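You operate a simulated robot arm through the tools that you are given. There is no shell and no other tool. Be economical: measure what you need, move in short steps, check, and stop when the job is done.

The job below is to be done with a simulated robot arm. You get a single attempt, and the scene is never put back.

TASK
Unhook the grey cooler and park the hook at the top.
Fine: shut the latch before the hook goes up; the cooler stays where it is; switch the hoist off after.

It is judged by the outcome, as a careful person would: the job done as asked, and still so three seconds after it is handed in. It fails if anything else is knocked over, pushed out of place, dropped, spilled or broken.

THE ROBOT
A 6-joint arm with a two-finger parallel gripper, fixed in place. Base frame: the origin is at the foot of the arm, x ahead of it, y to its left, z up. Readings come in m, rad, newtons and seconds.
With the tool pointing down near the work surface it reaches from about 0.28 to 0.66 m from the base axis. Its first joint turns from -2.897 to 2.897 rad. Payload 3.91 kg.
The TCP is the grasp point between the finger pads, 0.03 m short of the fingertips. In the tool frame z runs along the fingers and y along their closing line. The gripper opens to 0.11 m. The fingers are 0.02 m wide and 0.01 m thick; the gripper's body (0.048 by 0.112 m) begins 0.055 m behind the TCP.
Orientation is that of the tool frame in the base frame, as [roll, pitch, yaw] about the fixed x, y, z axes, in that order (R = Rz(yaw) Ry(pitch) Rx(roll)). With the fingers straight down and closing along the base's y, the tool's x points along the base's -x, its y along +y and its z along -z.

THE INTERFACE
- The arm moves only by the tool nudge_tool. Its arguments are lists of equal length, an entry for each row: "hand": the gripper command, from -1 (shut) to 1 (fully open), values between in proportion; "xyz": the shift along the tool's x, y, z in mm, a list of three; "turn": the turn, a rotation vector about the tool's x, y, z in rad, a list of three. In form: {"hand": [hand, ...], "xyz": [[tx, ty, tz], ...], "turn": [[rx, ry, rz], ...]}. A call has 1 to 20 rows; each row is the pose to reach, as a shift and turn from the pose commanded when the call began, along the tool's axes at that moment. Each row takes 0.2 s and may step no farther than 0.05 m and 0.15 rad from the row before; otherwise, or with a gripper value out of range, the whole call is refused. A pose out of reach is approached as far as the arm can. The call stops where the force on the tool passes 90 N (or 10 N more than at its start, if that is more) or the arm is blocked; 0.2 s more then pass. The fingers move at their own pace (about 0.108 m/s each) and stop on an object; they squeeze with about 31 N. The grip force told is the motor's: it shows also when the fingers shut on nothing. Time passes only in rows, and 0.2 s behind the last, so rows that repeat a pose let the fingers close. The reply holds the time, the measured pose of the TCP, the force on the tool along the base axes, the opening and the grip force, in the units named above and with some noise, with the torque about the TCP (base axes, N m) and any sound that the robot's microphone picked up.
- Cameras (640 x 400 px; columns grow to the right, rows downward): "scene" is fixed at [0.2211, 0.6509, 1.7902]; the picture's right is [-0.91, -0.43, 0.00], its down [-0.23, 0.49, -0.84] and it looks along [0.36, -0.76, -0.54] (base axes); focal length 310 px, centre (320, 200). "wrist" rides on the gripper at [0.077, 0.007, -0.114] in the tool frame; the picture's right is [-0.09, 1.00, 0.00], its down [-0.80, -0.07, -0.60] and it looks along [-0.59, -0.05, 0.80] (tool axes); focal length 270 px, centre (320, 200). There is no depth. A picture from a camera that has moved, and an enlarged one, comes with that camera's place and axes in the base frame and with its lens.
- grab_frame(camera): a new picture of that camera. It takes no simulated time.
- slide_trunk(by): slides the trunk up (or, below 0, down) by that many m; the arm rides with it, the base frame stays. It gives what a move gives, with no picture.
- zoom(camera, box): a new picture of the part [left, top, right, bottom] of that camera's present view, enlarged. It takes no simulated time.
- hand_in(): hands the job in; it is judged then, once.

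Work in short steps. Places have to be worked out from the pictures, the camera data and where the tool is seen: move nearer, look again, correct. Check each grasp and each placing, and mend what went wrong. You have 120 turns and 68 pictures in all, those below and enlarged ones among them. Open the gripper and draw the arm clear of the work before you hand the job in, unless the task says otherwise; then end with one line.

The tools are called after ">>>" by a JSON object that holds its "op" and its "data". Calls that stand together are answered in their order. nudge_tool: Moves the arm, as the interface text tells. Its arguments: {"type":"object","properties":{"hand":{"type":"array","items":{"type":"number"}},"xyz":{"type":"array","items":{"type":"array","items":{"type":"number"}}},"turn":{"type":"array","items":{"type":"array","items":{"type":"number"}}}},"required":["hand","xyz","turn"]} The other tools are called the same way: slide_trunk (by) slides the trunk up or down; grab_frame (camera) takes a picture; zoom (camera, box) takes an enlarged picture of a part of a camera's view; hand_in () hands the job in.

At the start:

```text
t: 0.0
position: [0.3585, -0.0012, 1.4454]
tool_rot: [3.14, 0.001, 3.141]
contact_force: [1.2, -0.8, 0.2]
wrist_torque: [0.01, -0.03, 0.02]
finger_gap: 0.1102
grasp_force: 0.1
trunk travel left (down, up): [-0.527, 0.013]
```

scene: 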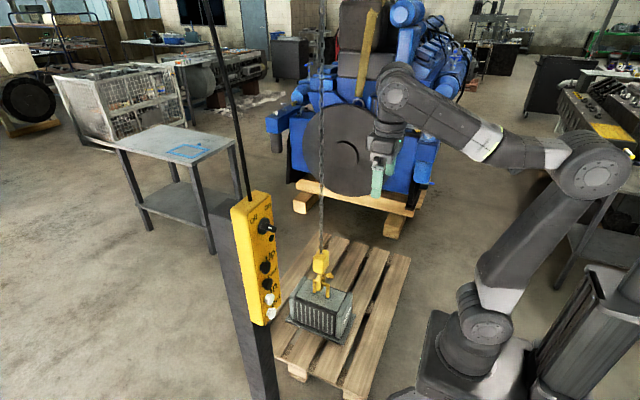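
wrist: 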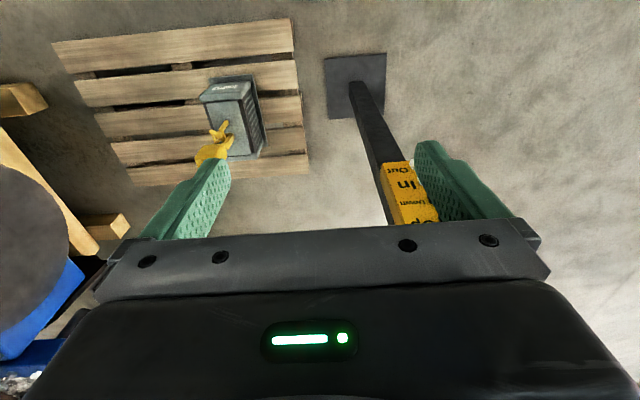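

The views show a hoist pendant on a post, and a yellow hook in the cooler's handle on a pallet. I'll zoom in on both.

>>> {"op": "zoom", "data": {"camera": "scene", "box": [220, 180, 300, 330]}}

>>> {"op": "zoom", "data": {"camera": "scene", "box": [270, 230, 370, 350]}}

>>> {"op": "zoom", "data": {"camera": "wrist", "box": [170, 50, 450, 240]}}

```text
2.67 times, centred on (260, 255) of scene
camera zoom: at [0.2211, 0.6509, 1.7902], right [-0.91, -0.43, 0.0], down [-0.23, 0.49, -0.84], along [0.36, -0.76, -0.54], focal length 828 px, centre (480, 53)
```

zoom: 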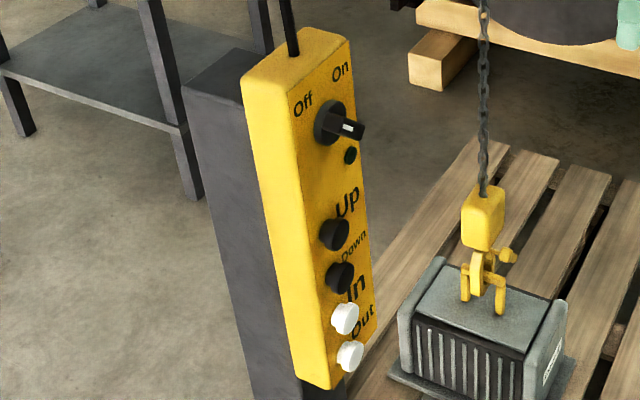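

```text
3.33 times, centred on (320, 290) of scene
camera zoom: at [0.2211, 0.6509, 1.7902], right [-0.91, -0.43, 0.0], down [-0.23, 0.49, -0.84], along [0.36, -0.76, -0.54], focal length 1035 px, centre (320, -100)
```

zoom: 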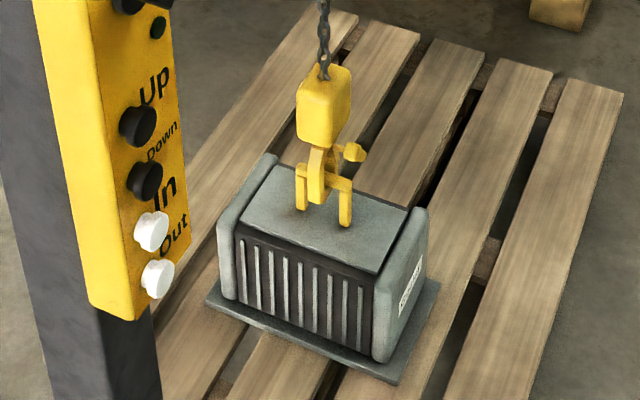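

```text
2.11 times, centred on (310, 145) of wrist
camera zoom: at [0.2808, 0.0052, 1.5603], right [0.09, 1.0, 0.0], down [0.8, -0.07, 0.6], along [0.59, -0.05, -0.8], focal length 569 px, centre (341, 316)
```

zoom: 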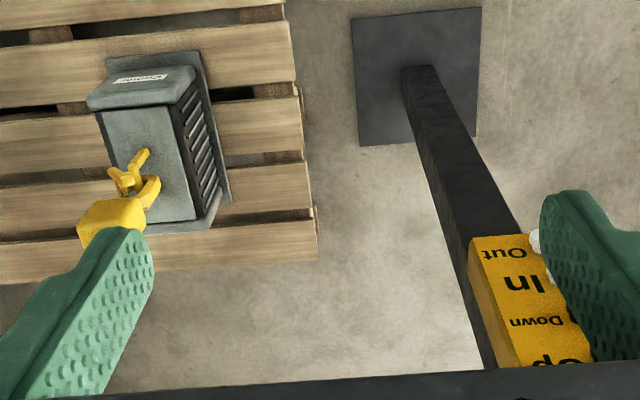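

Panel face lies around x≈0.60, y≈0.15, z≈1.05–1.35, facing the robot; the hook is near (0.77,-0.51,0.5). I'll zoom tighter on the knob and on the hook to see the switch and latch state.

>>> {"op": "zoom", "data": {"camera": "scene", "box": [250, 195, 282, 215]}}

>>> {"op": "zoom", "data": {"camera": "scene", "box": [300, 245, 348, 305]}}

>>> {"op": "zoom", "data": {"camera": "scene", "box": [340, 60, 640, 400]}}

```text
16.00 times, centred on (266, 205) of scene
camera zoom: at [0.2211, 0.6509, 1.7902], right [-0.91, -0.43, 0.0], down [-0.23, 0.49, -0.84], along [0.36, -0.76, -0.54], focal length 4966 px, centre (1184, 120)
```

zoom: 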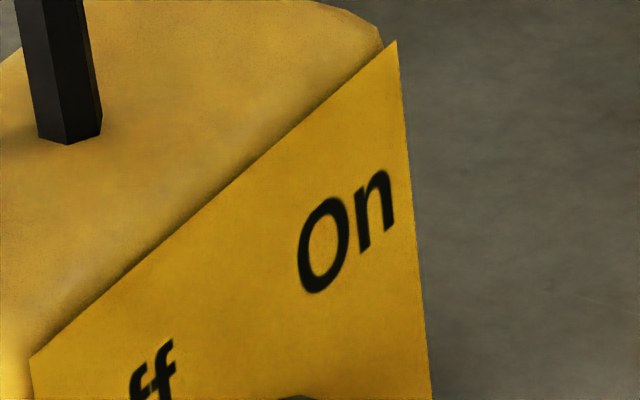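

```text
6.67 times, centred on (324, 275) of scene
camera zoom: at [0.2211, 0.6509, 1.7902], right [-0.91, -0.43, 0.0], down [-0.23, 0.49, -0.84], along [0.36, -0.76, -0.54], focal length 2069 px, centre (293, -300)
```

zoom: 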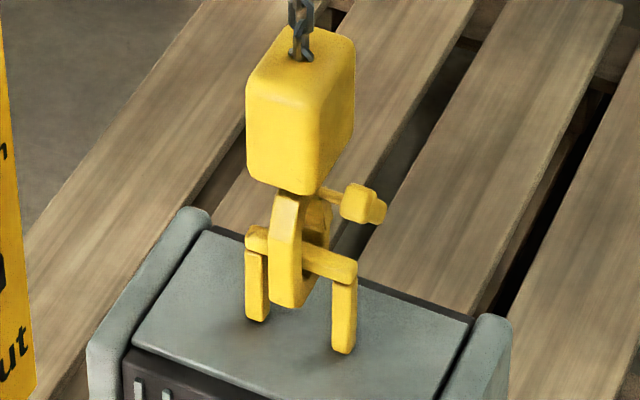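

```text
1.18 times, centred on (490, 230) of scene
camera zoom: at [0.2211, 0.6509, 1.7902], right [-0.91, -0.43, 0.0], down [-0.23, 0.49, -0.84], along [0.36, -0.76, -0.54], focal length 365 px, centre (120, 165)
```

zoom: 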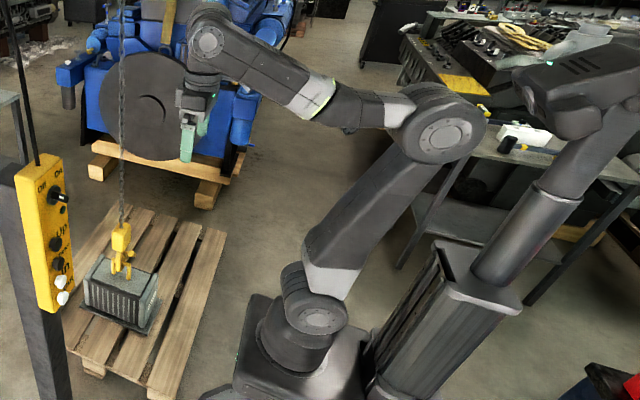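

The hook has a lever-like latch tab sticking out at its right. I still need the knob itself, so I'll zoom on it.

>>> {"op": "zoom", "data": {"camera": "scene", "box": [248, 205, 288, 255]}}

>>> {"op": "zoom", "data": {"camera": "scene", "box": [248, 250, 288, 325]}}

```text
8.00 times, centred on (268, 230) of scene
camera zoom: at [0.2211, 0.6509, 1.7902], right [-0.91, -0.43, 0.0], down [-0.23, 0.49, -0.84], along [0.36, -0.76, -0.54], focal length 2483 px, centre (736, -40)
```

zoom: 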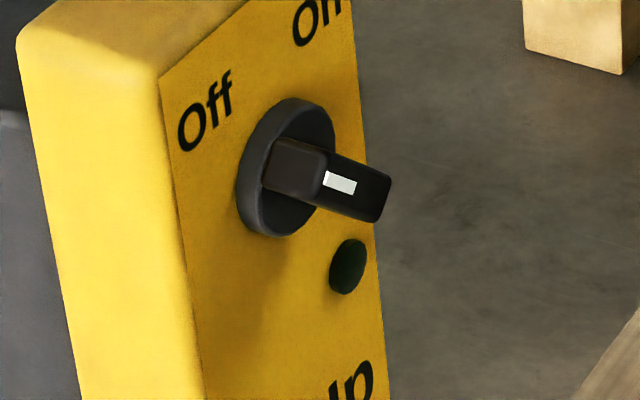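

```text
5.33 times, centred on (268, 288) of scene
camera zoom: at [0.2211, 0.6509, 1.7902], right [-0.91, -0.43, 0.0], down [-0.23, 0.49, -0.84], along [0.36, -0.76, -0.54], focal length 1655 px, centre (597, -267)
```

zoom: 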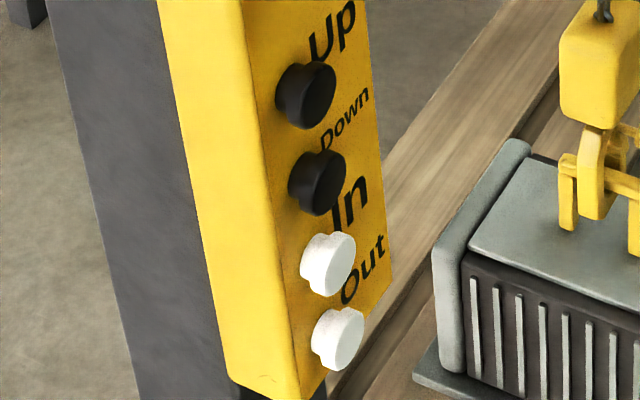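

The lamp is dark and the switch is Off. I'll pitch the tool up by 0.6 rad with the TCP in place, so the wrist camera can see the panel.

>>> {"op": "nudge_tool", "data": {"hand": [1, 1, 1, 1, 1], "xyz": [[0, 0, 0], [0, 0, 0], [0, 0, 0], [0, 0, 0], [0, 0, 0]], "turn": [[0, -0.15, 0], [0, -0.3, 0], [0, -0.45, 0], [0, -0.6, 0], [0, -0.6, 0]]}}

>>> {"op": "grab_frame", "data": {"camera": "wrist"}}

```text
t: 1.4
position: [0.3922, 0.011, 1.4111]
tool_rot: [-3.1, 0.498, -3.124]
contact_force: [0.5, 0.0, -0.4]
wrist_torque: [0.0, 0.02, -0.01]
finger_gap: 0.1098
grasp_force: 0.1
trunk travel left (down, up): [-0.527, 0.013]
stopped in row 5: the arm was blocked; the commanded pose is now the measured one
```

```text
57 pictures are left
camera wrist: at [0.269, 0.0188, 1.4759], right [0.08, 1.0, 0.01], down [0.42, -0.04, 0.91], along [0.9, -0.07, -0.42], focal length 270 px, centre (320, 200)
```

wrist: 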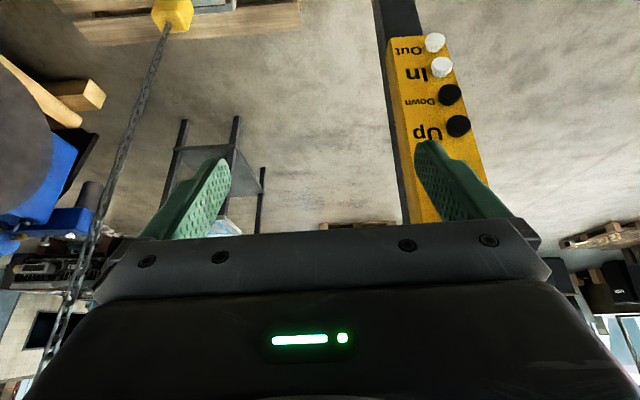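

The arm was blocked at that fold-back, probably near a joint limit. I'll move ahead, left and down, then pitch up a bit more.

>>> {"op": "nudge_tool", "data": {"hand": [1, 1, 1, 1, 1, 1], "xyz": [[1, 30, 28], [2, 60, 56], [3, 90, 84], [4, 110, 112], [4, 110, 112], [4, 110, 112]], "turn": [[0, 0, 0], [0, 0, 0], [0, -0.1, 0], [0, -0.2, 0], [0, -0.3, 0], [0, -0.3, 0]]}}

>>> {"op": "grab_frame", "data": {"camera": "wrist"}}

```text
t: 2.8
position: [0.4376, 0.1161, 1.3151]
tool_rot: [-3.096, 0.814, -3.108]
contact_force: [-0.6, 0.7, -0.9]
wrist_torque: [0.0, 0.01, -0.01]
finger_gap: 0.11
grasp_force: 0.2
trunk travel left (down, up): [-0.527, 0.013]
```

```text
56 pictures are left
camera wrist: at [0.3012, 0.1239, 1.3373], right [0.06, 1.0, 0.03], down [0.12, -0.04, 0.99], along [0.99, -0.05, -0.12], focal length 270 px, centre (320, 200)
```

wrist: 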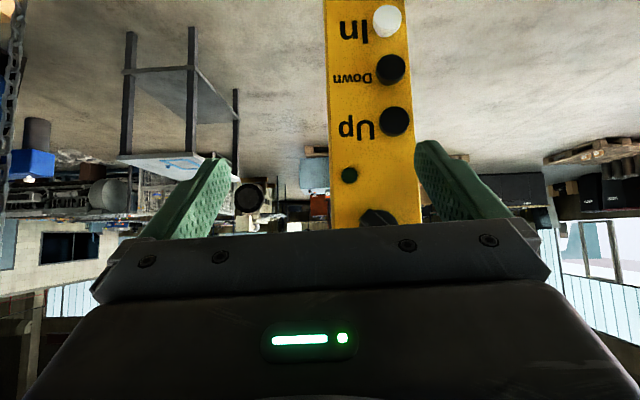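

The panel faces straight back at the arm; triangulated, the Up button cap is at about (0.590, 0.194, 1.218), with the buttons 0.057 m apart. I'll rise about 0.1 m to see the knob.

>>> {"op": "nudge_tool", "data": {"hand": [1, 1, 1, 1], "xyz": [[-35, 0, -33], [-70, 0, -66], [-87, 0, -82], [-87, 0, -82]], "turn": [[0, 0, 0], [0, 0, 0], [0, 0, 0], [0, 0, 0]]}}

>>> {"op": "grab_frame", "data": {"camera": "wrist"}}

```text
t: 3.8
position: [0.4413, 0.1208, 1.4332]
tool_rot: [-3.095, 0.816, -3.105]
contact_force: [1.4, 0.8, 0.4]
wrist_torque: [0.0, -0.02, -0.01]
finger_gap: 0.1099
grasp_force: 0.0
trunk travel left (down, up): [-0.527, 0.013]
```

```text
55 pictures are left
camera wrist: at [0.3033, 0.1272, 1.4571], right [0.06, 1.0, 0.03], down [0.12, -0.04, 0.99], along [0.99, -0.05, -0.12], focal length 270 px, centre (320, 200)
```

wrist: 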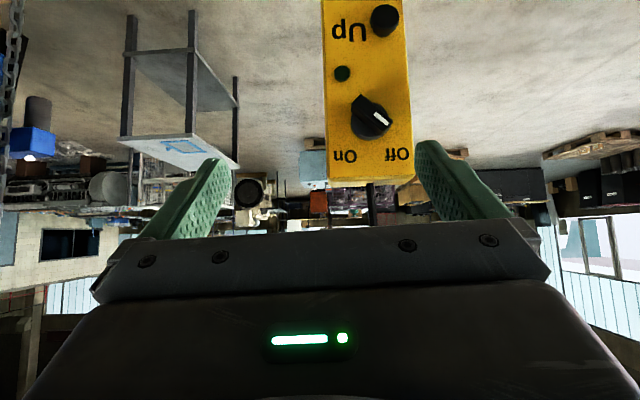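

>>> {"op": "zoom", "data": {"camera": "wrist", "box": [310, 50, 430, 190]}}

```text
2.86 times, centred on (370, 120) of wrist
camera zoom: at [0.3033, 0.1272, 1.4571], right [0.06, 1.0, 0.03], down [0.12, -0.04, 0.99], along [0.99, -0.05, -0.12], focal length 772 px, centre (177, 429)
```

zoom: 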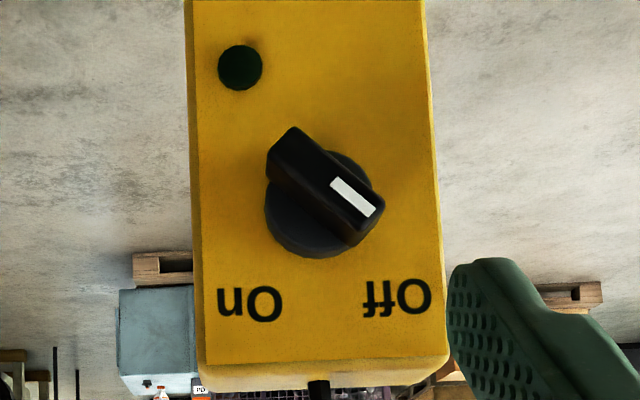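

The handle points at Off; its axis is at about y=0.171, z=1.335, with its front near x=0.575. I'll bring the tool horizontal in front of it at x≈0.50.

>>> {"op": "nudge_tool", "data": {"hand": [1, 1, 1, 1, 1, 1, 1], "xyz": [[8, 13, 27], [16, 26, 55], [24, 40, 83], [31, 53, 110], [31, 53, 110], [31, 53, 110], [31, 53, 110]], "turn": [[0, -0.12, 0], [0, -0.24, 0], [0, -0.36, 0], [0, -0.48, 0], [0, -0.6, 0], [0, -0.74, 0], [0, -0.74, 0]]}}

>>> {"op": "grab_frame", "data": {"camera": "wrist"}}

>>> {"op": "grab_frame", "data": {"camera": "scene"}}

```text
t: 5.4
position: [0.4992, 0.1696, 1.3324]
tool_rot: [-2.075, 1.536, -2.074]
contact_force: [-0.2, 0.3, 0.3]
wrist_torque: [0.01, 0.0, -0.01]
finger_gap: 0.11
grasp_force: 0.1
trunk travel left (down, up): [-0.527, 0.013]
```

```text
53 pictures are left
camera wrist: at [0.3818, 0.1744, 1.2585], right [0.0, 1.0, 0.06], down [-0.58, -0.05, 0.81], along [0.81, -0.03, 0.58], focal length 270 px, centre (320, 200)
```

wrist: 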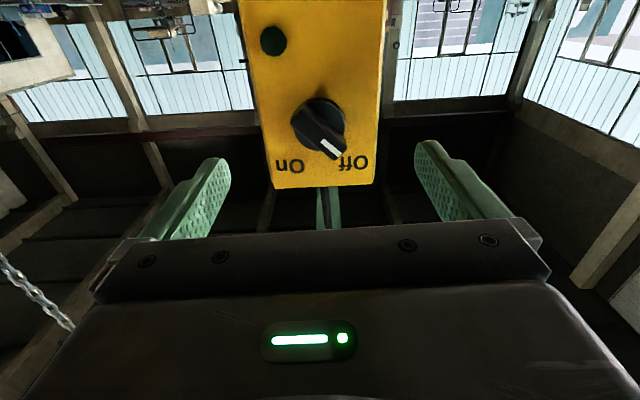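

```text
52 pictures are left
```

scene: 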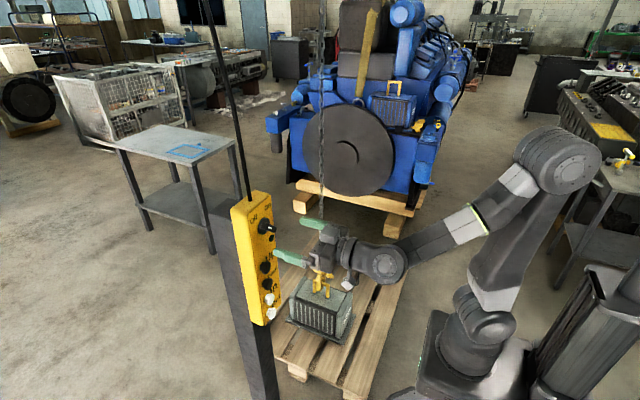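

Tool is level and on the axis within a few mm. I'll roll -45° so the pads lie either side of the handle and narrow the opening; next I'll advance.

>>> {"op": "nudge_tool", "data": {"hand": [0.3, 0.3, 0.3, 0.3, 0.3, 0.3, 0.3], "xyz": [[0, 0, 0], [0, 0, 0], [-1, 1, 5], [-1, 1, 10], [-2, 2, 20], [-2, 2, 30], [-2, 2, 30]], "turn": [[0, 0, -0.15], [0, 0, -0.3], [0, 0, -0.45], [0, 0, -0.6], [0, 0, -0.75], [0, 0, -0.755], [0, 0, -0.755]]}}

>>> {"op": "grab_frame", "data": {"camera": "wrist"}}

```text
t: 7.0
position: [0.5281, 0.1721, 1.3343]
tool_rot: [-1.596, 0.782, -1.586]
contact_force: [-0.5, 0.5, -0.4]
wrist_torque: [-0.02, -0.03, -0.02]
finger_gap: 0.0713
grasp_force: 0.1
trunk travel left (down, up): [-0.527, 0.013]
```

```text
51 pictures are left
camera wrist: at [0.4117, 0.1226, 1.279], right [-0.01, 0.77, -0.64], down [-0.58, 0.52, 0.63], along [0.81, 0.38, 0.44], focal length 270 px, centre (320, 200)
```

wrist: 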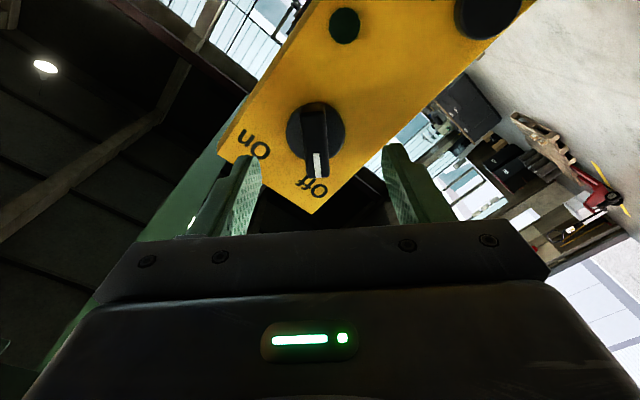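

Handle is lined up mid-way between the fingers. Advancing 33 mm, then closing.

>>> {"op": "nudge_tool", "data": {"hand": [0.3, 0.3, 0.3, -1, -1, -1], "xyz": [[0, 0, 12], [0, 0, 24], [0, 0, 34], [0, 0, 34], [0, 0, 34], [0, 0, 34]], "turn": [[0, 0, 0], [0, 0, 0], [0, 0, 0], [0, 0, 0], [0, 0, 0], [0, 0, 0]]}}

>>> {"op": "grab_frame", "data": {"camera": "wrist"}}

```text
t: 8.4
position: [0.5631, 0.1711, 1.3356]
tool_rot: [-1.592, 0.787, -1.584]
contact_force: [7.1, -4.4, 11.7]
wrist_torque: [-0.01, -0.24, -0.53]
finger_gap: 0.0393
grasp_force: 44.9
trunk travel left (down, up): [-0.527, 0.013]
```

```text
50 pictures are left
camera wrist: at [0.4463, 0.1203, 1.2792], right [-0.01, 0.77, -0.64], down [-0.59, 0.52, 0.63], along [0.81, 0.38, 0.44], focal length 270 px, centre (320, 200)
```

wrist: 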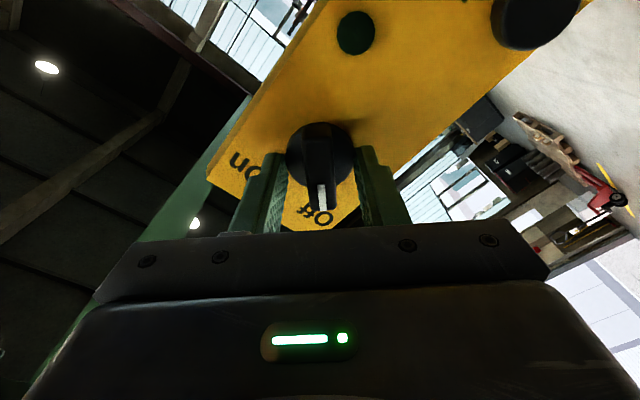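

The gap of 39 mm says I gripped the round base. I'll open, back off 13 mm and close on the handle only.

>>> {"op": "nudge_tool", "data": {"hand": [0.3, 0.3, 0.3, -1, -1, -1], "xyz": [[0, 0, 0], [0, 0, 0], [0, 0, -13], [0, 0, -13], [0, 0, -13], [0, 0, -13]], "turn": [[0, 0, 0], [0, 0, 0], [0, 0, 0], [0, 0, 0], [0, 0, 0], [0, 0, 0]]}}

```text
t: 9.8
position: [0.5493, 0.1715, 1.3354]
tool_rot: [-1.593, 0.786, -1.585]
contact_force: [5.7, -4.3, 10.4]
wrist_torque: [-0.06, -0.48, -0.44]
finger_gap: 0.0158
grasp_force: 45.0
trunk travel left (down, up): [-0.527, 0.013]
```

Gap 15.8 mm, so the handle is held. Now turning +90° about the tool axis.

>>> {"op": "nudge_tool", "data": {"hand": [-1, -1, -1, -1, -1, -1, -1, -1, -1, -1, -1, -1], "xyz": [[0, 0, 0], [0, 0, 0], [0, 0, 0], [0, 0, 0], [0, 0, 0], [0, 0, 0], [0, 0, 0], [0, 0, 0], [0, 0, 0], [0, 0, 0], [0, 0, 0], [0, 0, 0]], "turn": [[0, 0, 0.14], [0, 0, 0.28], [0, 0, 0.42], [0, 0, 0.56], [0, 0, 0.7], [0, 0, 0.84], [0, 0, 0.98], [0, 0, 1.12], [0, 0, 1.26], [0, 0, 1.4], [0, 0, 1.54], [0, 0, 1.57]]}}

>>> {"op": "grab_frame", "data": {"camera": "wrist"}}

```text
t: 12.0
position: [0.5486, 0.1705, 1.3374]
tool_rot: [1.704, 0.995, 1.653]
contact_force: [17.5, -53.9, -21.7]
wrist_torque: [-0.06, -0.46, -1.55]
finger_gap: 0.0163
grasp_force: 45.0
out of reach, approached as far as the arm can: row 9, 10
trunk travel left (down, up): [-0.527, 0.013]
stopped in row 10: the force on the tool passed its limit at 99 N (the readings are from after the stop); the commanded pose is now the measured one
```

```text
49 pictures are left
camera wrist: at [0.4301, 0.2212, 1.2857], right [0.07, 0.79, 0.61], down [-0.56, -0.48, 0.68], along [0.82, -0.39, 0.41], focal length 270 px, centre (320, 200)
```

wrist: 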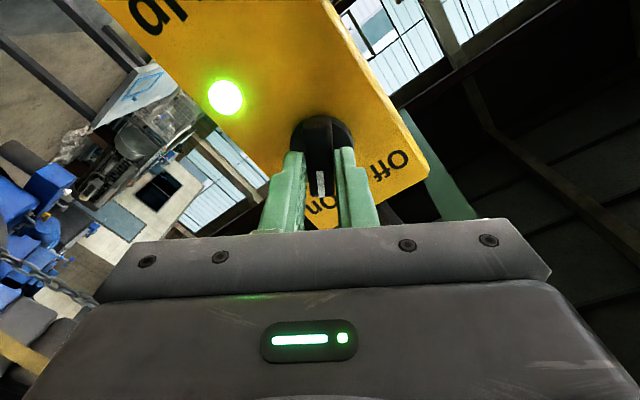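

The lamp is lit: the hoist is on. Releasing and backing off.

>>> {"op": "nudge_tool", "data": {"hand": [0.3, 0.3, 0.3, 0.3], "xyz": [[0, 0, 0], [0, 0, 0], [0, 0, -30], [0, 0, -50]], "turn": [[0, 0, 0], [0, 0, 0], [0, 0, 0], [0, 0, 0]]}}

>>> {"op": "grab_frame", "data": {"camera": "wrist"}}

```text
t: 13.0
position: [0.4907, 0.1868, 1.345]
tool_rot: [1.689, 1.007, 1.655]
contact_force: [-0.3, -0.1, -0.1]
wrist_torque: [0.02, 0.03, 0.01]
finger_gap: 0.0716
grasp_force: 0.1
trunk travel left (down, up): [-0.527, 0.013]
```

```text
48 pictures are left
camera wrist: at [0.3718, 0.2341, 1.2918], right [0.05, 0.79, 0.6], down [-0.56, -0.48, 0.68], along [0.83, -0.37, 0.42], focal length 270 px, centre (320, 200)
```

wrist: 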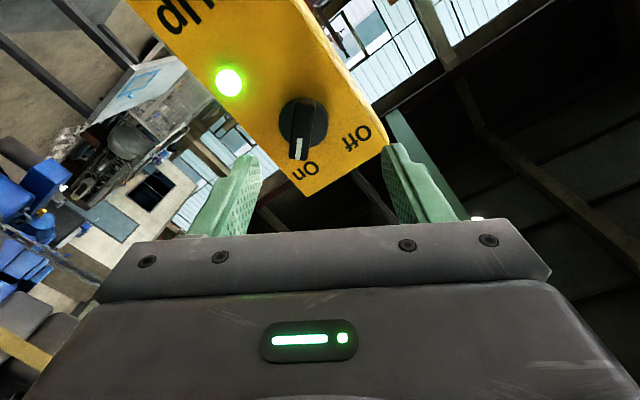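

Switch is confirmed on "On". I'll roll the tool level and back away before going over to inspect the hook.

>>> {"op": "nudge_tool", "data": {"hand": [0.3, 0.3, 0.3, 0.3, 0.3], "xyz": [[0, 0, -10], [0, 0, -20], [0, 0, -30], [0, 0, -40], [0, 0, -40]], "turn": [[0, 0, -0.14], [0, 0, -0.28], [0, 0, -0.42], [0, 0, -0.56], [0, 0, -0.56]]}}

```text
t: 14.2
position: [0.4521, 0.1854, 1.3466]
tool_rot: [3.131, 1.508, 3.117]
contact_force: [0.1, -0.4, -0.4]
wrist_torque: [0.01, 0.01, 0.01]
finger_gap: 0.0717
grasp_force: 0.1
trunk travel left (down, up): [-0.527, 0.013]
```

Now sweeping to the right while pitching the tool down, staying well short of the chain.

>>> {"op": "nudge_tool", "data": {"hand": [0.3, 0.3, 0.3, 0.3, 0.3, 0.3, 0.3, 0.3, 0.3, 0.3], "xyz": [[0, -45, 0], [0, -90, 0], [0, -135, 0], [0, -180, 0], [0, -225, 0], [0, -270, 0], [0, -315, 0], [0, -360, 0], [0, -405, 0], [0, -450, 0]], "turn": [[0.08, 0, 0], [0.16, 0, 0], [0.24, 0, 0], [0.32, 0, 0], [0.4, 0, 0], [0.48, 0, 0], [0.56, 0, 0], [0.58, 0, 0], [0.58, 0, 0], [0.58, 0, 0]]}}

>>> {"op": "slide_trunk", "data": {"by": -0.4}}

```text
t: 16.4
position: [0.4783, -0.2106, 1.3451]
tool_rot: [-2.7, 1.437, 2.894]
contact_force: [0.4, 0.5, 0.2]
wrist_torque: [0.01, -0.01, 0.03]
finger_gap: 0.0712
grasp_force: 0.1
out of reach, approached as far as the arm can: row 8, 9, 10
trunk travel left (down, up): [-0.527, 0.013]
```

```text
t: 20.2
position: [0.4786, -0.2104, 0.9463]
tool_rot: [-2.699, 1.435, 2.896]
contact_force: [0.1, 0.9, -0.9]
wrist_torque: [0.03, 0.01, -0.02]
finger_gap: 0.0717
grasp_force: 0.1
trunk travel left (down, up): [-0.127, 0.413]
```

Pitching the tool down to look at the hook.

>>> {"op": "nudge_tool", "data": {"hand": [0.3, 0.3, 0.3, 0.3, 0.3], "xyz": [[0, 0, 0], [0, 0, 0], [0, 0, 0], [0, 0, 0], [0, 0, 0]], "turn": [[0, 0.14, 0], [0, 0.28, 0], [0, 0.42, 0], [0, 0.56, 0], [0, 0.6, 0]]}}

>>> {"op": "grab_frame", "data": {"camera": "wrist"}}

```text
t: 21.4
position: [0.4792, -0.2091, 0.9456]
tool_rot: [-3.055, 0.844, 2.523]
contact_force: [-0.5, 0.3, -0.1]
wrist_torque: [0.0, 0.01, 0.03]
finger_gap: 0.0715
grasp_force: 0.0
trunk travel left (down, up): [-0.127, 0.413]
```

```text
47 pictures are left
camera wrist: at [0.3779, -0.1174, 0.9641], right [0.68, 0.74, 0.01], down [0.06, -0.06, 1.0], along [0.74, -0.67, -0.09], focal length 270 px, centre (320, 200)
```

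wrist: 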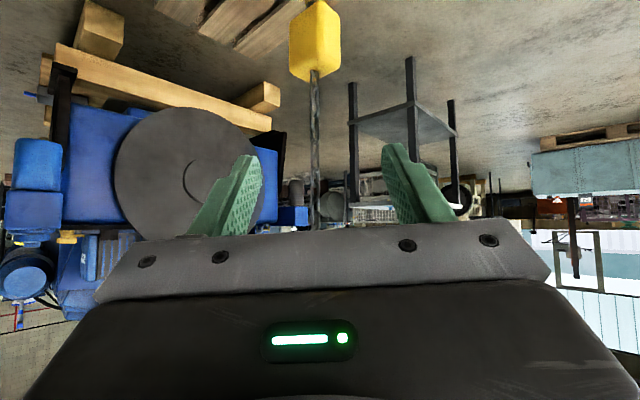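

The block is just at the top edge of the view. Pitching down a bit further.

>>> {"op": "nudge_tool", "data": {"hand": [0.3, 0.3, 0.3, 0.3], "xyz": [[0, 0, 0], [0, 0, 0], [0, 0, 0], [0, 0, 0]], "turn": [[0, 0.15, 0], [0, 0.3, 0], [0, 0.45, 0], [0, 0.55, 0]]}}

>>> {"op": "grab_frame", "data": {"camera": "wrist"}}

>>> {"op": "zoom", "data": {"camera": "wrist", "box": [240, 40, 400, 180]}}

```text
t: 22.4
position: [0.4804, -0.2092, 0.9445]
tool_rot: [-3.084, 0.295, 2.479]
contact_force: [-0.8, 0.6, 0.1]
wrist_torque: [-0.01, 0.01, 0.03]
finger_gap: 0.0716
grasp_force: 0.1
trunk travel left (down, up): [-0.127, 0.413]
```

```text
46 pictures are left
camera wrist: at [0.4028, -0.1332, 1.0327], right [0.69, 0.72, -0.03], down [0.44, -0.39, 0.8], along [0.57, -0.57, -0.59], focal length 270 px, centre (320, 200)
```

wrist: 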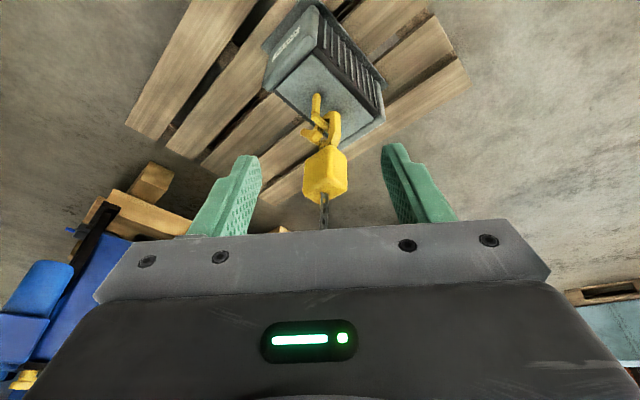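

```text
2.86 times, centred on (320, 110) of wrist
camera zoom: at [0.4028, -0.1332, 1.0327], right [0.69, 0.72, -0.03], down [0.44, -0.39, 0.8], along [0.57, -0.57, -0.59], focal length 772 px, centre (320, 457)
```

zoom: 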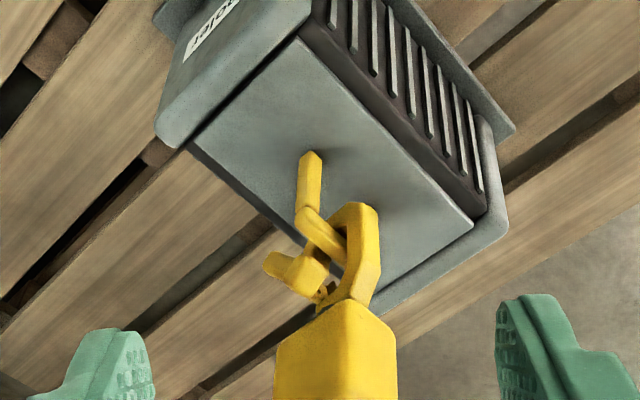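

The hook's mouth and latch tab are at the far side from the vents. I'll move nearer (about 12 cm out, 20 cm down) and look again.

>>> {"op": "nudge_tool", "data": {"hand": [0.3, 0.3, 0.3, 0.3, 0.3, 0.3], "xyz": [[-11, 0, 45], [-23, 0, 90], [-35, 0, 135], [-46, 0, 180], [-57, 0, 226], [-57, 0, 226]], "turn": [[0, 0, 0], [0, 0, 0], [0, 0, 0], [0, 0, 0], [0, 0, 0], [0, 0, 0]]}}

>>> {"op": "zoom", "data": {"camera": "wrist", "box": [220, 0, 420, 200]}}

```text
t: 23.8
position: [0.5659, -0.2964, 0.7453]
tool_rot: [-3.082, 0.297, 2.478]
contact_force: [-0.3, 0.7, -0.5]
wrist_torque: [0.01, 0.01, 0.02]
finger_gap: 0.0714
grasp_force: 0.1
trunk travel left (down, up): [-0.127, 0.413]
```

```text
2.00 times, centred on (320, 100) of wrist
camera zoom: at [0.4895, -0.2193, 0.8338], right [0.69, 0.72, -0.03], down [0.44, -0.39, 0.81], along [0.57, -0.57, -0.59], focal length 541 px, centre (320, 400)
```

zoom: 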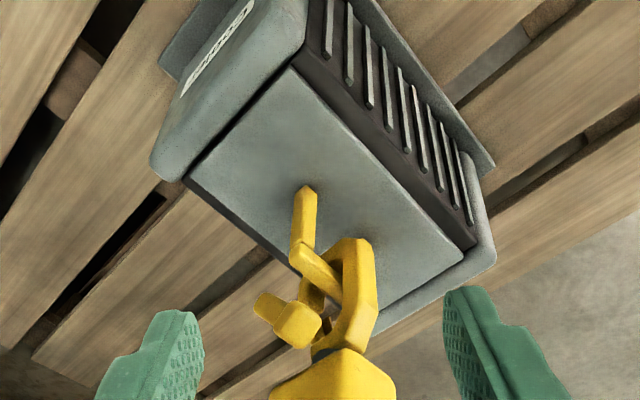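

I need a lower, more level view of the hook. I'll lower the trunk and pitch up somewhat.

>>> {"op": "slide_trunk", "data": {"by": -0.12}}

>>> {"op": "nudge_tool", "data": {"hand": [0.3, 0.3, 0.3, 0.3], "xyz": [[0, 0, 0], [0, 0, 0], [0, 0, 0], [0, 0, 0]], "turn": [[0, -0.12, 0], [0, -0.24, 0], [0, -0.36, 0], [0, -0.36, 0]]}}

>>> {"op": "zoom", "data": {"camera": "wrist", "box": [220, 0, 420, 200]}}

```text
t: 25.3
position: [0.566, -0.2952, 0.627]
tool_rot: [-3.08, 0.3, 2.476]
contact_force: [0.1, -0.5, -0.1]
wrist_torque: [0.02, 0.02, 0.0]
finger_gap: 0.0715
grasp_force: 0.1
trunk travel left (down, up): [-0.007, 0.533]
```

```text
t: 26.3
position: [0.5651, -0.2956, 0.6269]
tool_rot: [-3.067, 0.658, 2.504]
contact_force: [-0.6, 0.6, 0.5]
wrist_torque: [0.03, 0.01, -0.02]
finger_gap: 0.0715
grasp_force: 0.1
trunk travel left (down, up): [-0.007, 0.533]
```

```text
2.00 times, centred on (320, 100) of wrist
camera zoom: at [0.469, -0.2058, 0.6709], right [0.68, 0.73, 0.0], down [0.2, -0.18, 0.96], along [0.7, -0.66, -0.27], focal length 541 px, centre (320, 400)
```

zoom: 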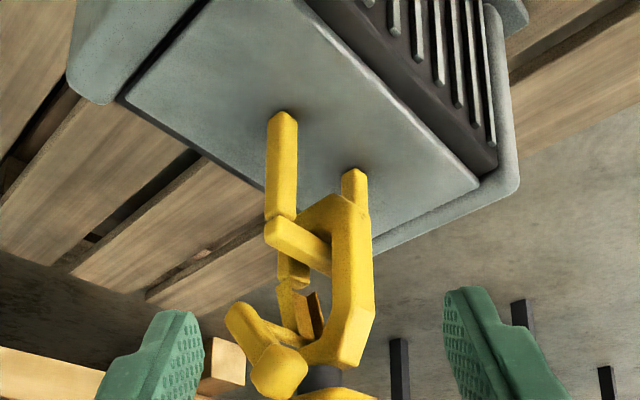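

Zooming tighter for the latch.

>>> {"op": "zoom", "data": {"camera": "wrist", "box": [275, 85, 365, 205]}}

>>> {"op": "zoom", "data": {"camera": "scene", "box": [306, 258, 340, 300]}}

```text
3.33 times, centred on (320, 145) of wrist
camera zoom: at [0.469, -0.2058, 0.6709], right [0.68, 0.73, 0.0], down [0.2, -0.18, 0.96], along [0.7, -0.66, -0.27], focal length 901 px, centre (320, 383)
```

zoom: 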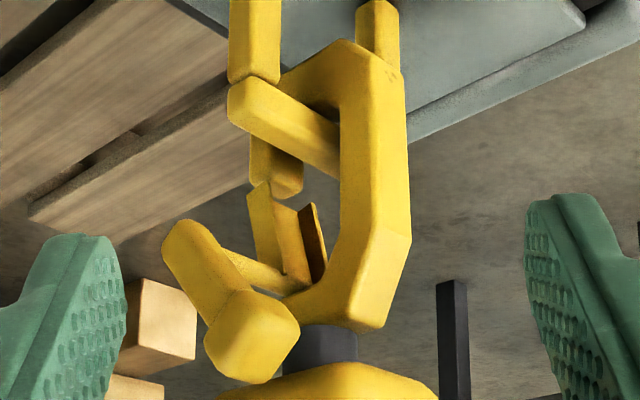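

```text
9.52 times, centred on (323, 279) of scene
camera zoom: at [0.2211, 0.6509, 1.7902], right [-0.91, -0.43, 0.0], down [-0.23, 0.49, -0.84], along [0.36, -0.76, -0.54], focal length 2956 px, centre (291, -552)
```

zoom: 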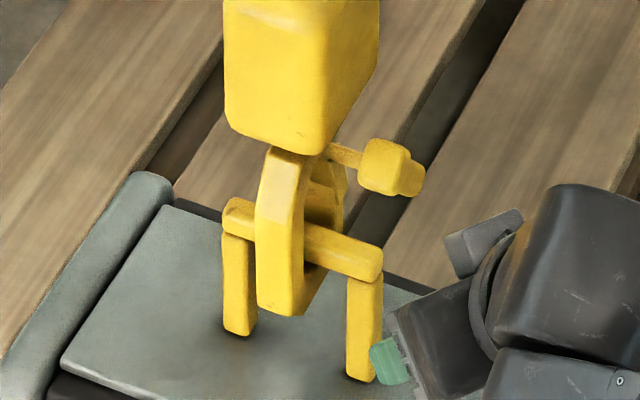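

The latch looks closed: it hangs from the neck down to the hook tip on the -y side, with a lever on a shaft pointing toward -x. I'll swing round to the -y side for a straight view along +x.

>>> {"op": "nudge_tool", "data": {"hand": [0.3, 0.3, 0.3, 0.3, 0.3, 0.3, 0.3, 0.3], "xyz": [[-11, -45, 8], [-22, -90, 17], [-34, -135, 26], [-45, -180, 35], [-57, -225, 44], [-69, -270, 53], [-81, -315, 62], [-81, -315, 62]], "turn": [[-0.08, 0, -0.1], [-0.16, 0, -0.2], [-0.24, 0, -0.3], [-0.32, 0, -0.4], [-0.4, 0, -0.5], [-0.48, 0, -0.6], [-0.55, 0, -0.71], [-0.55, 0, -0.71]]}}

>>> {"op": "grab_frame", "data": {"camera": "wrist"}}

```text
t: 28.1
position: [0.4451, -0.604, 0.6449]
tool_rot: [-3.098, 0.611, -2.9]
contact_force: [-0.2, -0.8, 0.0]
wrist_torque: [0.0, 0.02, -0.03]
finger_gap: 0.0714
grasp_force: 0.0
trunk travel left (down, up): [-0.007, 0.533]
```

```text
40 pictures are left
camera wrist: at [0.3163, -0.6235, 0.695], right [-0.14, 0.99, 0.02], down [0.31, 0.03, 0.95], along [0.94, 0.14, -0.31], focal length 270 px, centre (320, 200)
```

wrist: 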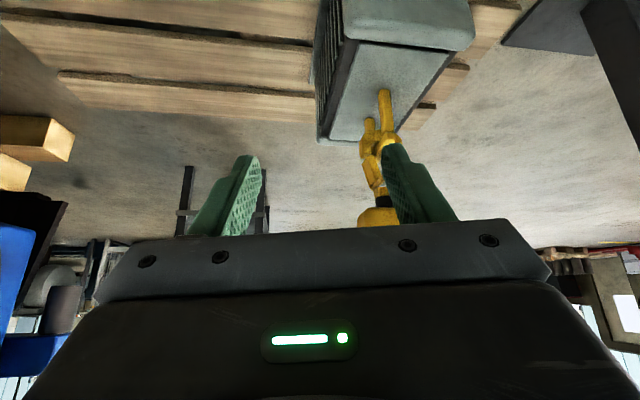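

The finger hides the hook; shifting a bit forward, up and left for a centered close view.

>>> {"op": "nudge_tool", "data": {"hand": [0.3, 0.3, 0.3, 0.3], "xyz": [[-40, 10, 11], [-80, 25, 20], [-91, 30, 27], [-91, 30, 27]], "turn": [[0, 0, 0], [0, 0, 0], [0, 0, 0], [0, 0, 0]]}}

>>> {"op": "zoom", "data": {"camera": "wrist", "box": [250, 60, 410, 210]}}

```text
t: 29.1
position: [0.5272, -0.5548, 0.6752]
tool_rot: [-3.101, 0.612, -2.901]
contact_force: [0.1, 0.0, 0.8]
wrist_torque: [0.03, 0.0, -0.02]
finger_gap: 0.0716
grasp_force: 0.2
trunk travel left (down, up): [-0.007, 0.533]
```

```text
2.67 times, centred on (330, 135) of wrist
camera zoom: at [0.3992, -0.5744, 0.7248], right [-0.14, 0.99, 0.02], down [0.31, 0.03, 0.95], along [0.94, 0.14, -0.31], focal length 721 px, centre (293, 373)
```

zoom: 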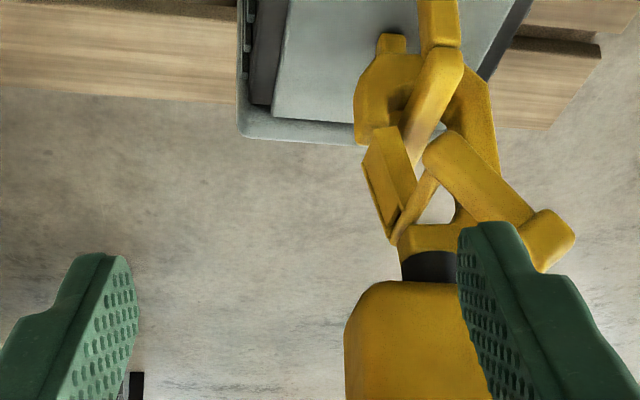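

The geometry is clear now: the hook spine is on +y and its mouth on -y. The latch is closed and pivots about an x-axis rod at y≈-0.466, z≈0.525. A crank handle runs from about (0.671,-0.463,0.523) to (0.662,-0.42,0.575). I'll line the tool up along +x in front of it, fixing the yaw and position first.

>>> {"op": "nudge_tool", "data": {"hand": [0.3, 0.3, 0.3, 0.3], "xyz": [[4, 34, 20], [8, 68, 40], [11, 102, 59], [11, 102, 59]], "turn": [[0.05, 0, 0.07], [0.1, 0, 0.14], [0.138, 0, 0.197], [0.138, 0, 0.197]]}}

>>> {"op": "nudge_tool", "data": {"hand": [0.3, 0.3, 0.3, 0.3, 0.3, 0.3, 0.3, 0.3], "xyz": [[0, 0, 0], [0, 0, 0], [0, 0, 0], [0, 0, 0], [0, 0, 0], [0, 0, 0], [0, 0, 0], [0, 0, 0]], "turn": [[0, -0.14, 0], [0, -0.28, 0], [0, -0.42, 0], [0, -0.56, 0], [0, -0.7, 0], [0, -0.84, 0], [0, -0.94, 0], [0, -0.94, 0]]}}

>>> {"op": "grab_frame", "data": {"camera": "wrist"}}

```text
t: 30.1
position: [0.5296, -0.4489, 0.6154]
tool_rot: [-3.1, 0.622, 3.139]
contact_force: [0.4, -0.3, 0.2]
wrist_torque: [0.02, 0.0, 0.02]
finger_gap: 0.0716
grasp_force: 0.1
trunk travel left (down, up): [-0.007, 0.533]
```

```text
t: 31.9
position: [0.5305, -0.4511, 0.617]
tool_rot: [-1.792, 1.533, -1.818]
contact_force: [-1.1, 0.3, 0.1]
wrist_torque: [-0.01, -0.02, 0.01]
finger_gap: 0.0712
grasp_force: 0.0
trunk travel left (down, up): [-0.007, 0.533]
```

```text
38 pictures are left
camera wrist: at [0.4153, -0.4444, 0.5412], right [0.03, 1.0, 0.05], down [-0.59, -0.03, 0.81], along [0.81, -0.05, 0.59], focal length 270 px, centre (320, 200)
```

wrist: 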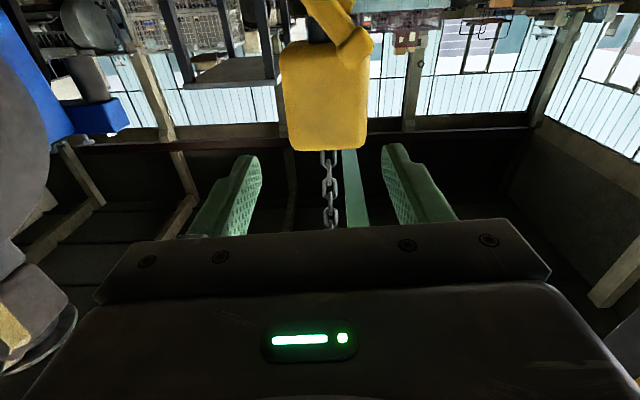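

Tool is level and heading +x, with the handle just below. Lowering 68 mm and rolling -0.66 rad to put the closing line across the handle.

>>> {"op": "nudge_tool", "data": {"hand": [0.3, 0.3, 0.3, 0.3, 0.3, 0.3], "xyz": [[20, 2, 0], [40, 4, 0], [60, 7, 0], [68, 9, 10], [68, 9, 20], [68, 9, 20]], "turn": [[0, 0, -0.14], [0, 0, -0.28], [0, 0, -0.42], [0, 0, -0.56], [0, 0, -0.66], [0, 0, -0.66]]}}

>>> {"op": "grab_frame", "data": {"camera": "wrist"}}

```text
t: 33.3
position: [0.5533, -0.4585, 0.5587]
tool_rot: [-1.593, 0.883, -1.608]
contact_force: [-0.3, 0.7, 0.0]
wrist_torque: [-0.03, -0.01, -0.01]
finger_gap: 0.0712
grasp_force: 0.0
out of reach, approached as far as the arm can: row 5, 6
trunk travel left (down, up): [-0.007, 0.533]
```

```text
37 pictures are left
camera wrist: at [0.4374, -0.5004, 0.4977], right [0.01, 0.83, -0.56], down [-0.58, 0.47, 0.67], along [0.82, 0.32, 0.48], focal length 270 px, centre (320, 200)
```

wrist: 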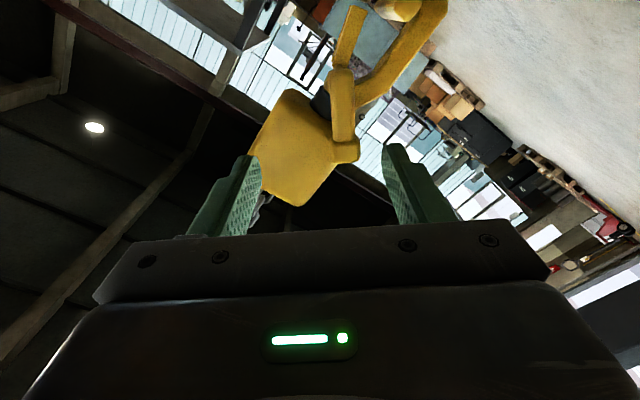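

The handle now runs straight up between the fingers, with its centre about 15 mm off. The arm reported a reach limit, so I'll advance 60 mm and read where it ends up.

>>> {"op": "nudge_tool", "data": {"hand": [0.3, 0.3, 0.3], "xyz": [[0, 0, 30], [0, 0, 60], [0, 0, 60]], "turn": [[0, 0, 0], [0, 0, 0], [0, 0, 0]]}}

```text
t: 34.1
position: [0.6133, -0.4607, 0.5599]
tool_rot: [-1.584, 0.875, -1.607]
contact_force: [0.1, 0.0, -1.9]
wrist_torque: [0.01, -0.01, 0.02]
finger_gap: 0.0714
grasp_force: 0.0
trunk travel left (down, up): [-0.007, 0.533]
```

Reached without complaint. Now a lateral correction of 18 mm, advance 40 mm and close on the handle.

>>> {"op": "nudge_tool", "data": {"hand": [0.3, 0.3, 0.3, 0.3, -1, -1, -1], "xyz": [[0, 10, 0], [0, 18, 0], [0, 18, 20], [0, 18, 40], [0, 18, 40], [0, 18, 40], [0, 18, 40]], "turn": [[0, 0, 0], [0, 0, 0], [0, 0, 0], [0, 0, 0], [0, 0, 0], [0, 0, 0], [0, 0, 0]]}}

>>> {"op": "grab_frame", "data": {"camera": "wrist"}}

```text
t: 35.7
position: [0.6525, -0.4446, 0.5458]
tool_rot: [-1.588, 0.878, -1.609]
contact_force: [-0.6, 2.7, -7.4]
wrist_torque: [0.08, 0.07, 1.04]
finger_gap: 0.0197
grasp_force: 45.0
out of reach, approached as far as the arm can: row 2
trunk travel left (down, up): [-0.007, 0.533]
```

```text
36 pictures are left
camera wrist: at [0.5361, -0.4868, 0.4854], right [0.01, 0.82, -0.57], down [-0.58, 0.47, 0.67], along [0.82, 0.32, 0.48], focal length 270 px, centre (320, 200)
```

wrist: 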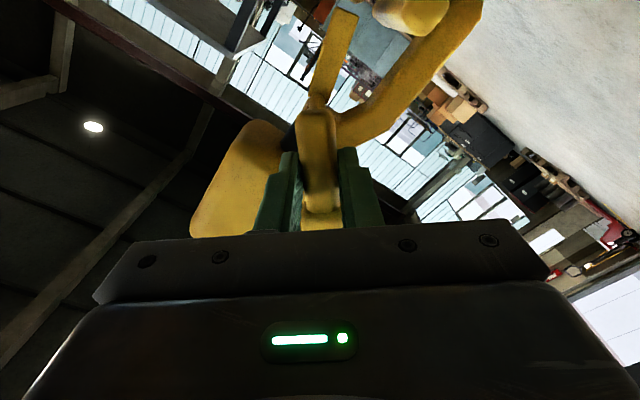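

The handle is held (19.7 mm). I'll try the normal inward opening: rotate +0.3 rad about the pivot, watching the force.

>>> {"op": "nudge_tool", "data": {"hand": [-1, -1, -1], "xyz": [[0.3, -4.5, 0], [1.3, -8.9, 0], [1.3, -8.9, 0]], "turn": [[0, 0, 0.15], [0, 0, 0.3], [0, 0, 0.3]]}}

>>> {"op": "grab_frame", "data": {"camera": "wrist"}}

```text
t: 36.5
position: [0.6523, -0.4525, 0.5499]
tool_rot: [-1.6, 1.179, -1.622]
contact_force: [-8.8, 16.6, -12.1]
wrist_torque: [0.5, 1.0, 0.73]
finger_gap: 0.0196
grasp_force: 44.7
trunk travel left (down, up): [-0.007, 0.533]
```

```text
35 pictures are left
camera wrist: at [0.5367, -0.473, 0.4795], right [0.02, 0.95, -0.3], down [-0.58, 0.25, 0.77], along [0.81, 0.16, 0.56], focal length 270 px, centre (320, 200)
```

wrist: 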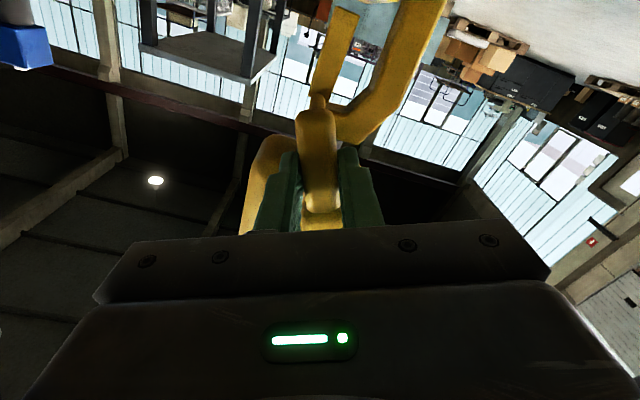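

The latch turned relative to the hook with little force, so inward is the right way. Continuing another 0.6 rad.

>>> {"op": "nudge_tool", "data": {"hand": [-1, -1, -1, -1, -1], "xyz": [[0.3, -4.5, 0], [1.3, -8.9, 0], [3, -13, 0], [5.2, -16.9, 0], [5.2, -16.9, 0]], "turn": [[0, 0, 0.15], [0, 0, 0.3], [0, 0, 0.45], [0, 0, 0.6], [0, 0, 0.6]]}}

>>> {"op": "grab_frame", "data": {"camera": "wrist"}}

```text
t: 37.7
position: [0.6547, -0.4703, 0.5539]
tool_rot: [1.618, 1.363, 1.591]
contact_force: [1.0, 38.2, -9.5]
wrist_torque: [0.91, 0.48, 1.38]
finger_gap: 0.0208
grasp_force: 45.0
trunk travel left (down, up): [-0.007, 0.533]
```

```text
34 pictures are left
camera wrist: at [0.5387, -0.4454, 0.4819], right [0.02, 0.96, 0.29], down [-0.59, -0.22, 0.78], along [0.81, -0.19, 0.56], focal length 270 px, centre (320, 200)
```

wrist: 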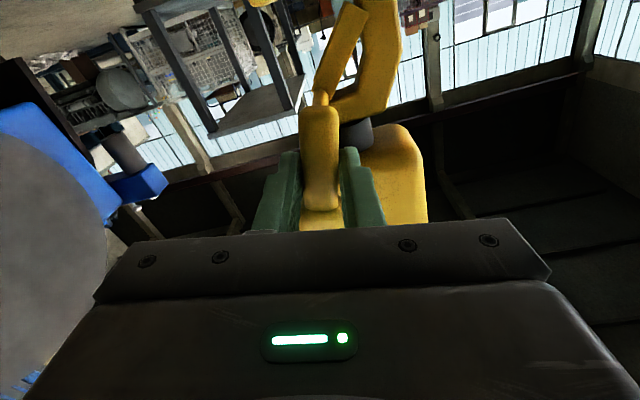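

The latch now lies against the spine and the torque is rising, so it's near its stop. I'll release, back off and see whether it stays open.

>>> {"op": "nudge_tool", "data": {"hand": [-0.4, -0.4, -0.4, 0, 0], "xyz": [[0, 0, 0], [0, 0, 0], [0, 0, -25], [0, 0, -50], [0, 0, -50]], "turn": [[0, 0, 0], [0, 0, 0], [0, 0, 0], [0, 0, 0], [0, 0, 0]]}}

>>> {"op": "grab_frame", "data": {"camera": "wrist"}}

```text
t: 38.9
position: [0.6025, -0.4707, 0.5542]
tool_rot: [1.615, 1.364, 1.588]
contact_force: [-0.4, 0.6, -0.8]
wrist_torque: [0.03, 0.03, 0.02]
finger_gap: 0.0551
grasp_force: 0.0
trunk travel left (down, up): [-0.007, 0.533]
```

```text
33 pictures are left
camera wrist: at [0.4872, -0.4457, 0.4822], right [0.03, 0.96, 0.29], down [-0.59, -0.22, 0.77], along [0.8, -0.19, 0.56], focal length 270 px, centre (320, 200)
```

wrist: 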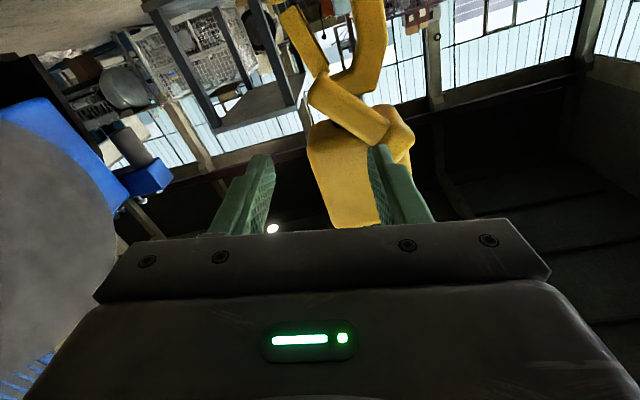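

The latch sprang back, at least from this angle. It may stay if turned past some point, so I'll re-grip and turn it further. First I roll back to the handle's angle.

>>> {"op": "nudge_tool", "data": {"hand": [0.2, 0.2, 0.2, 0.2, 0.2, 0.2, 0.2], "xyz": [[2, 4, 0], [4, 8, 0], [6, 12, 0], [8, 16, 0], [11, 20, 0], [13.4, 23.8, 0], [13.4, 23.8, 0]], "turn": [[0, 0, -0.15], [0, 0, -0.3], [0, 0, -0.45], [0, 0, -0.6], [0, 0, -0.75], [0, 0, -0.88], [0, 0, -0.88]]}}

>>> {"op": "nudge_tool", "data": {"hand": [0.2, 0.2, -1, -1, -1], "xyz": [[0, 0, 25], [0, 0, 50], [0, 0, 50], [0, 0, 50], [0, 0, 50]], "turn": [[0, 0, 0], [0, 0, 0], [0, 0, 0], [0, 0, 0], [0, 0, 0]]}}

```text
t: 40.5
position: [0.6026, -0.4444, 0.5484]
tool_rot: [-1.593, 0.9, -1.608]
contact_force: [0.7, -0.3, 0.1]
wrist_torque: [-0.04, -0.01, -0.03]
finger_gap: 0.0658
grasp_force: 0.0
trunk travel left (down, up): [-0.007, 0.533]
```

```text
t: 41.7
position: [0.6536, -0.4436, 0.5462]
tool_rot: [-1.585, 0.897, -1.607]
contact_force: [1.7, -1.4, 5.3]
wrist_torque: [-0.16, 1.32, -0.23]
finger_gap: 0.0199
grasp_force: 45.1
trunk travel left (down, up): [-0.007, 0.533]
```

Re-gripped cleanly. Now turning 1.3 rad about the pivot.

>>> {"op": "nudge_tool", "data": {"hand": [-1, -1, -1, -1, -1, -1, -1, -1, -1, -1], "xyz": [[0.3, -4.5, 0], [1.3, -8.9, 0], [3, -13, 0], [5.2, -16.9, 0], [8, -20.4, 0], [11.4, -23.5, 0], [15.1, -26, 0], [19.1, -28, 0], [22, -29, 0], [22, -29, 0]], "turn": [[0, 0, 0.15], [0, 0, 0.3], [0, 0, 0.45], [0, 0, 0.6], [0, 0, 0.75], [0, 0, 0.9], [0, 0, 1.05], [0, 0, 1.2], [0, 0, 1.3], [0, 0, 1.3]]}}

>>> {"op": "grab_frame", "data": {"camera": "wrist"}}

```text
t: 43.9
position: [0.6545, -0.4797, 0.5473]
tool_rot: [1.58, 0.946, 1.559]
contact_force: [8.7, 34.6, 3.7]
wrist_torque: [0.82, -0.21, 1.27]
finger_gap: 0.0206
grasp_force: 44.8
trunk travel left (down, up): [-0.007, 0.533]
```

```text
32 pictures are left
camera wrist: at [0.5401, -0.4274, 0.4915], right [0.02, 0.76, 0.65], down [-0.6, -0.51, 0.61], along [0.8, -0.41, 0.44], focal length 270 px, centre (320, 200)
```

wrist: 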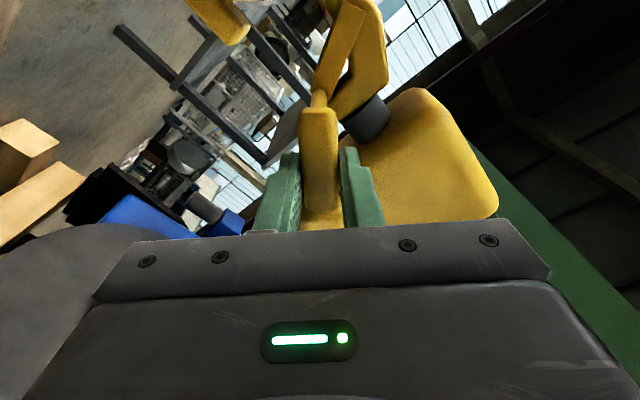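

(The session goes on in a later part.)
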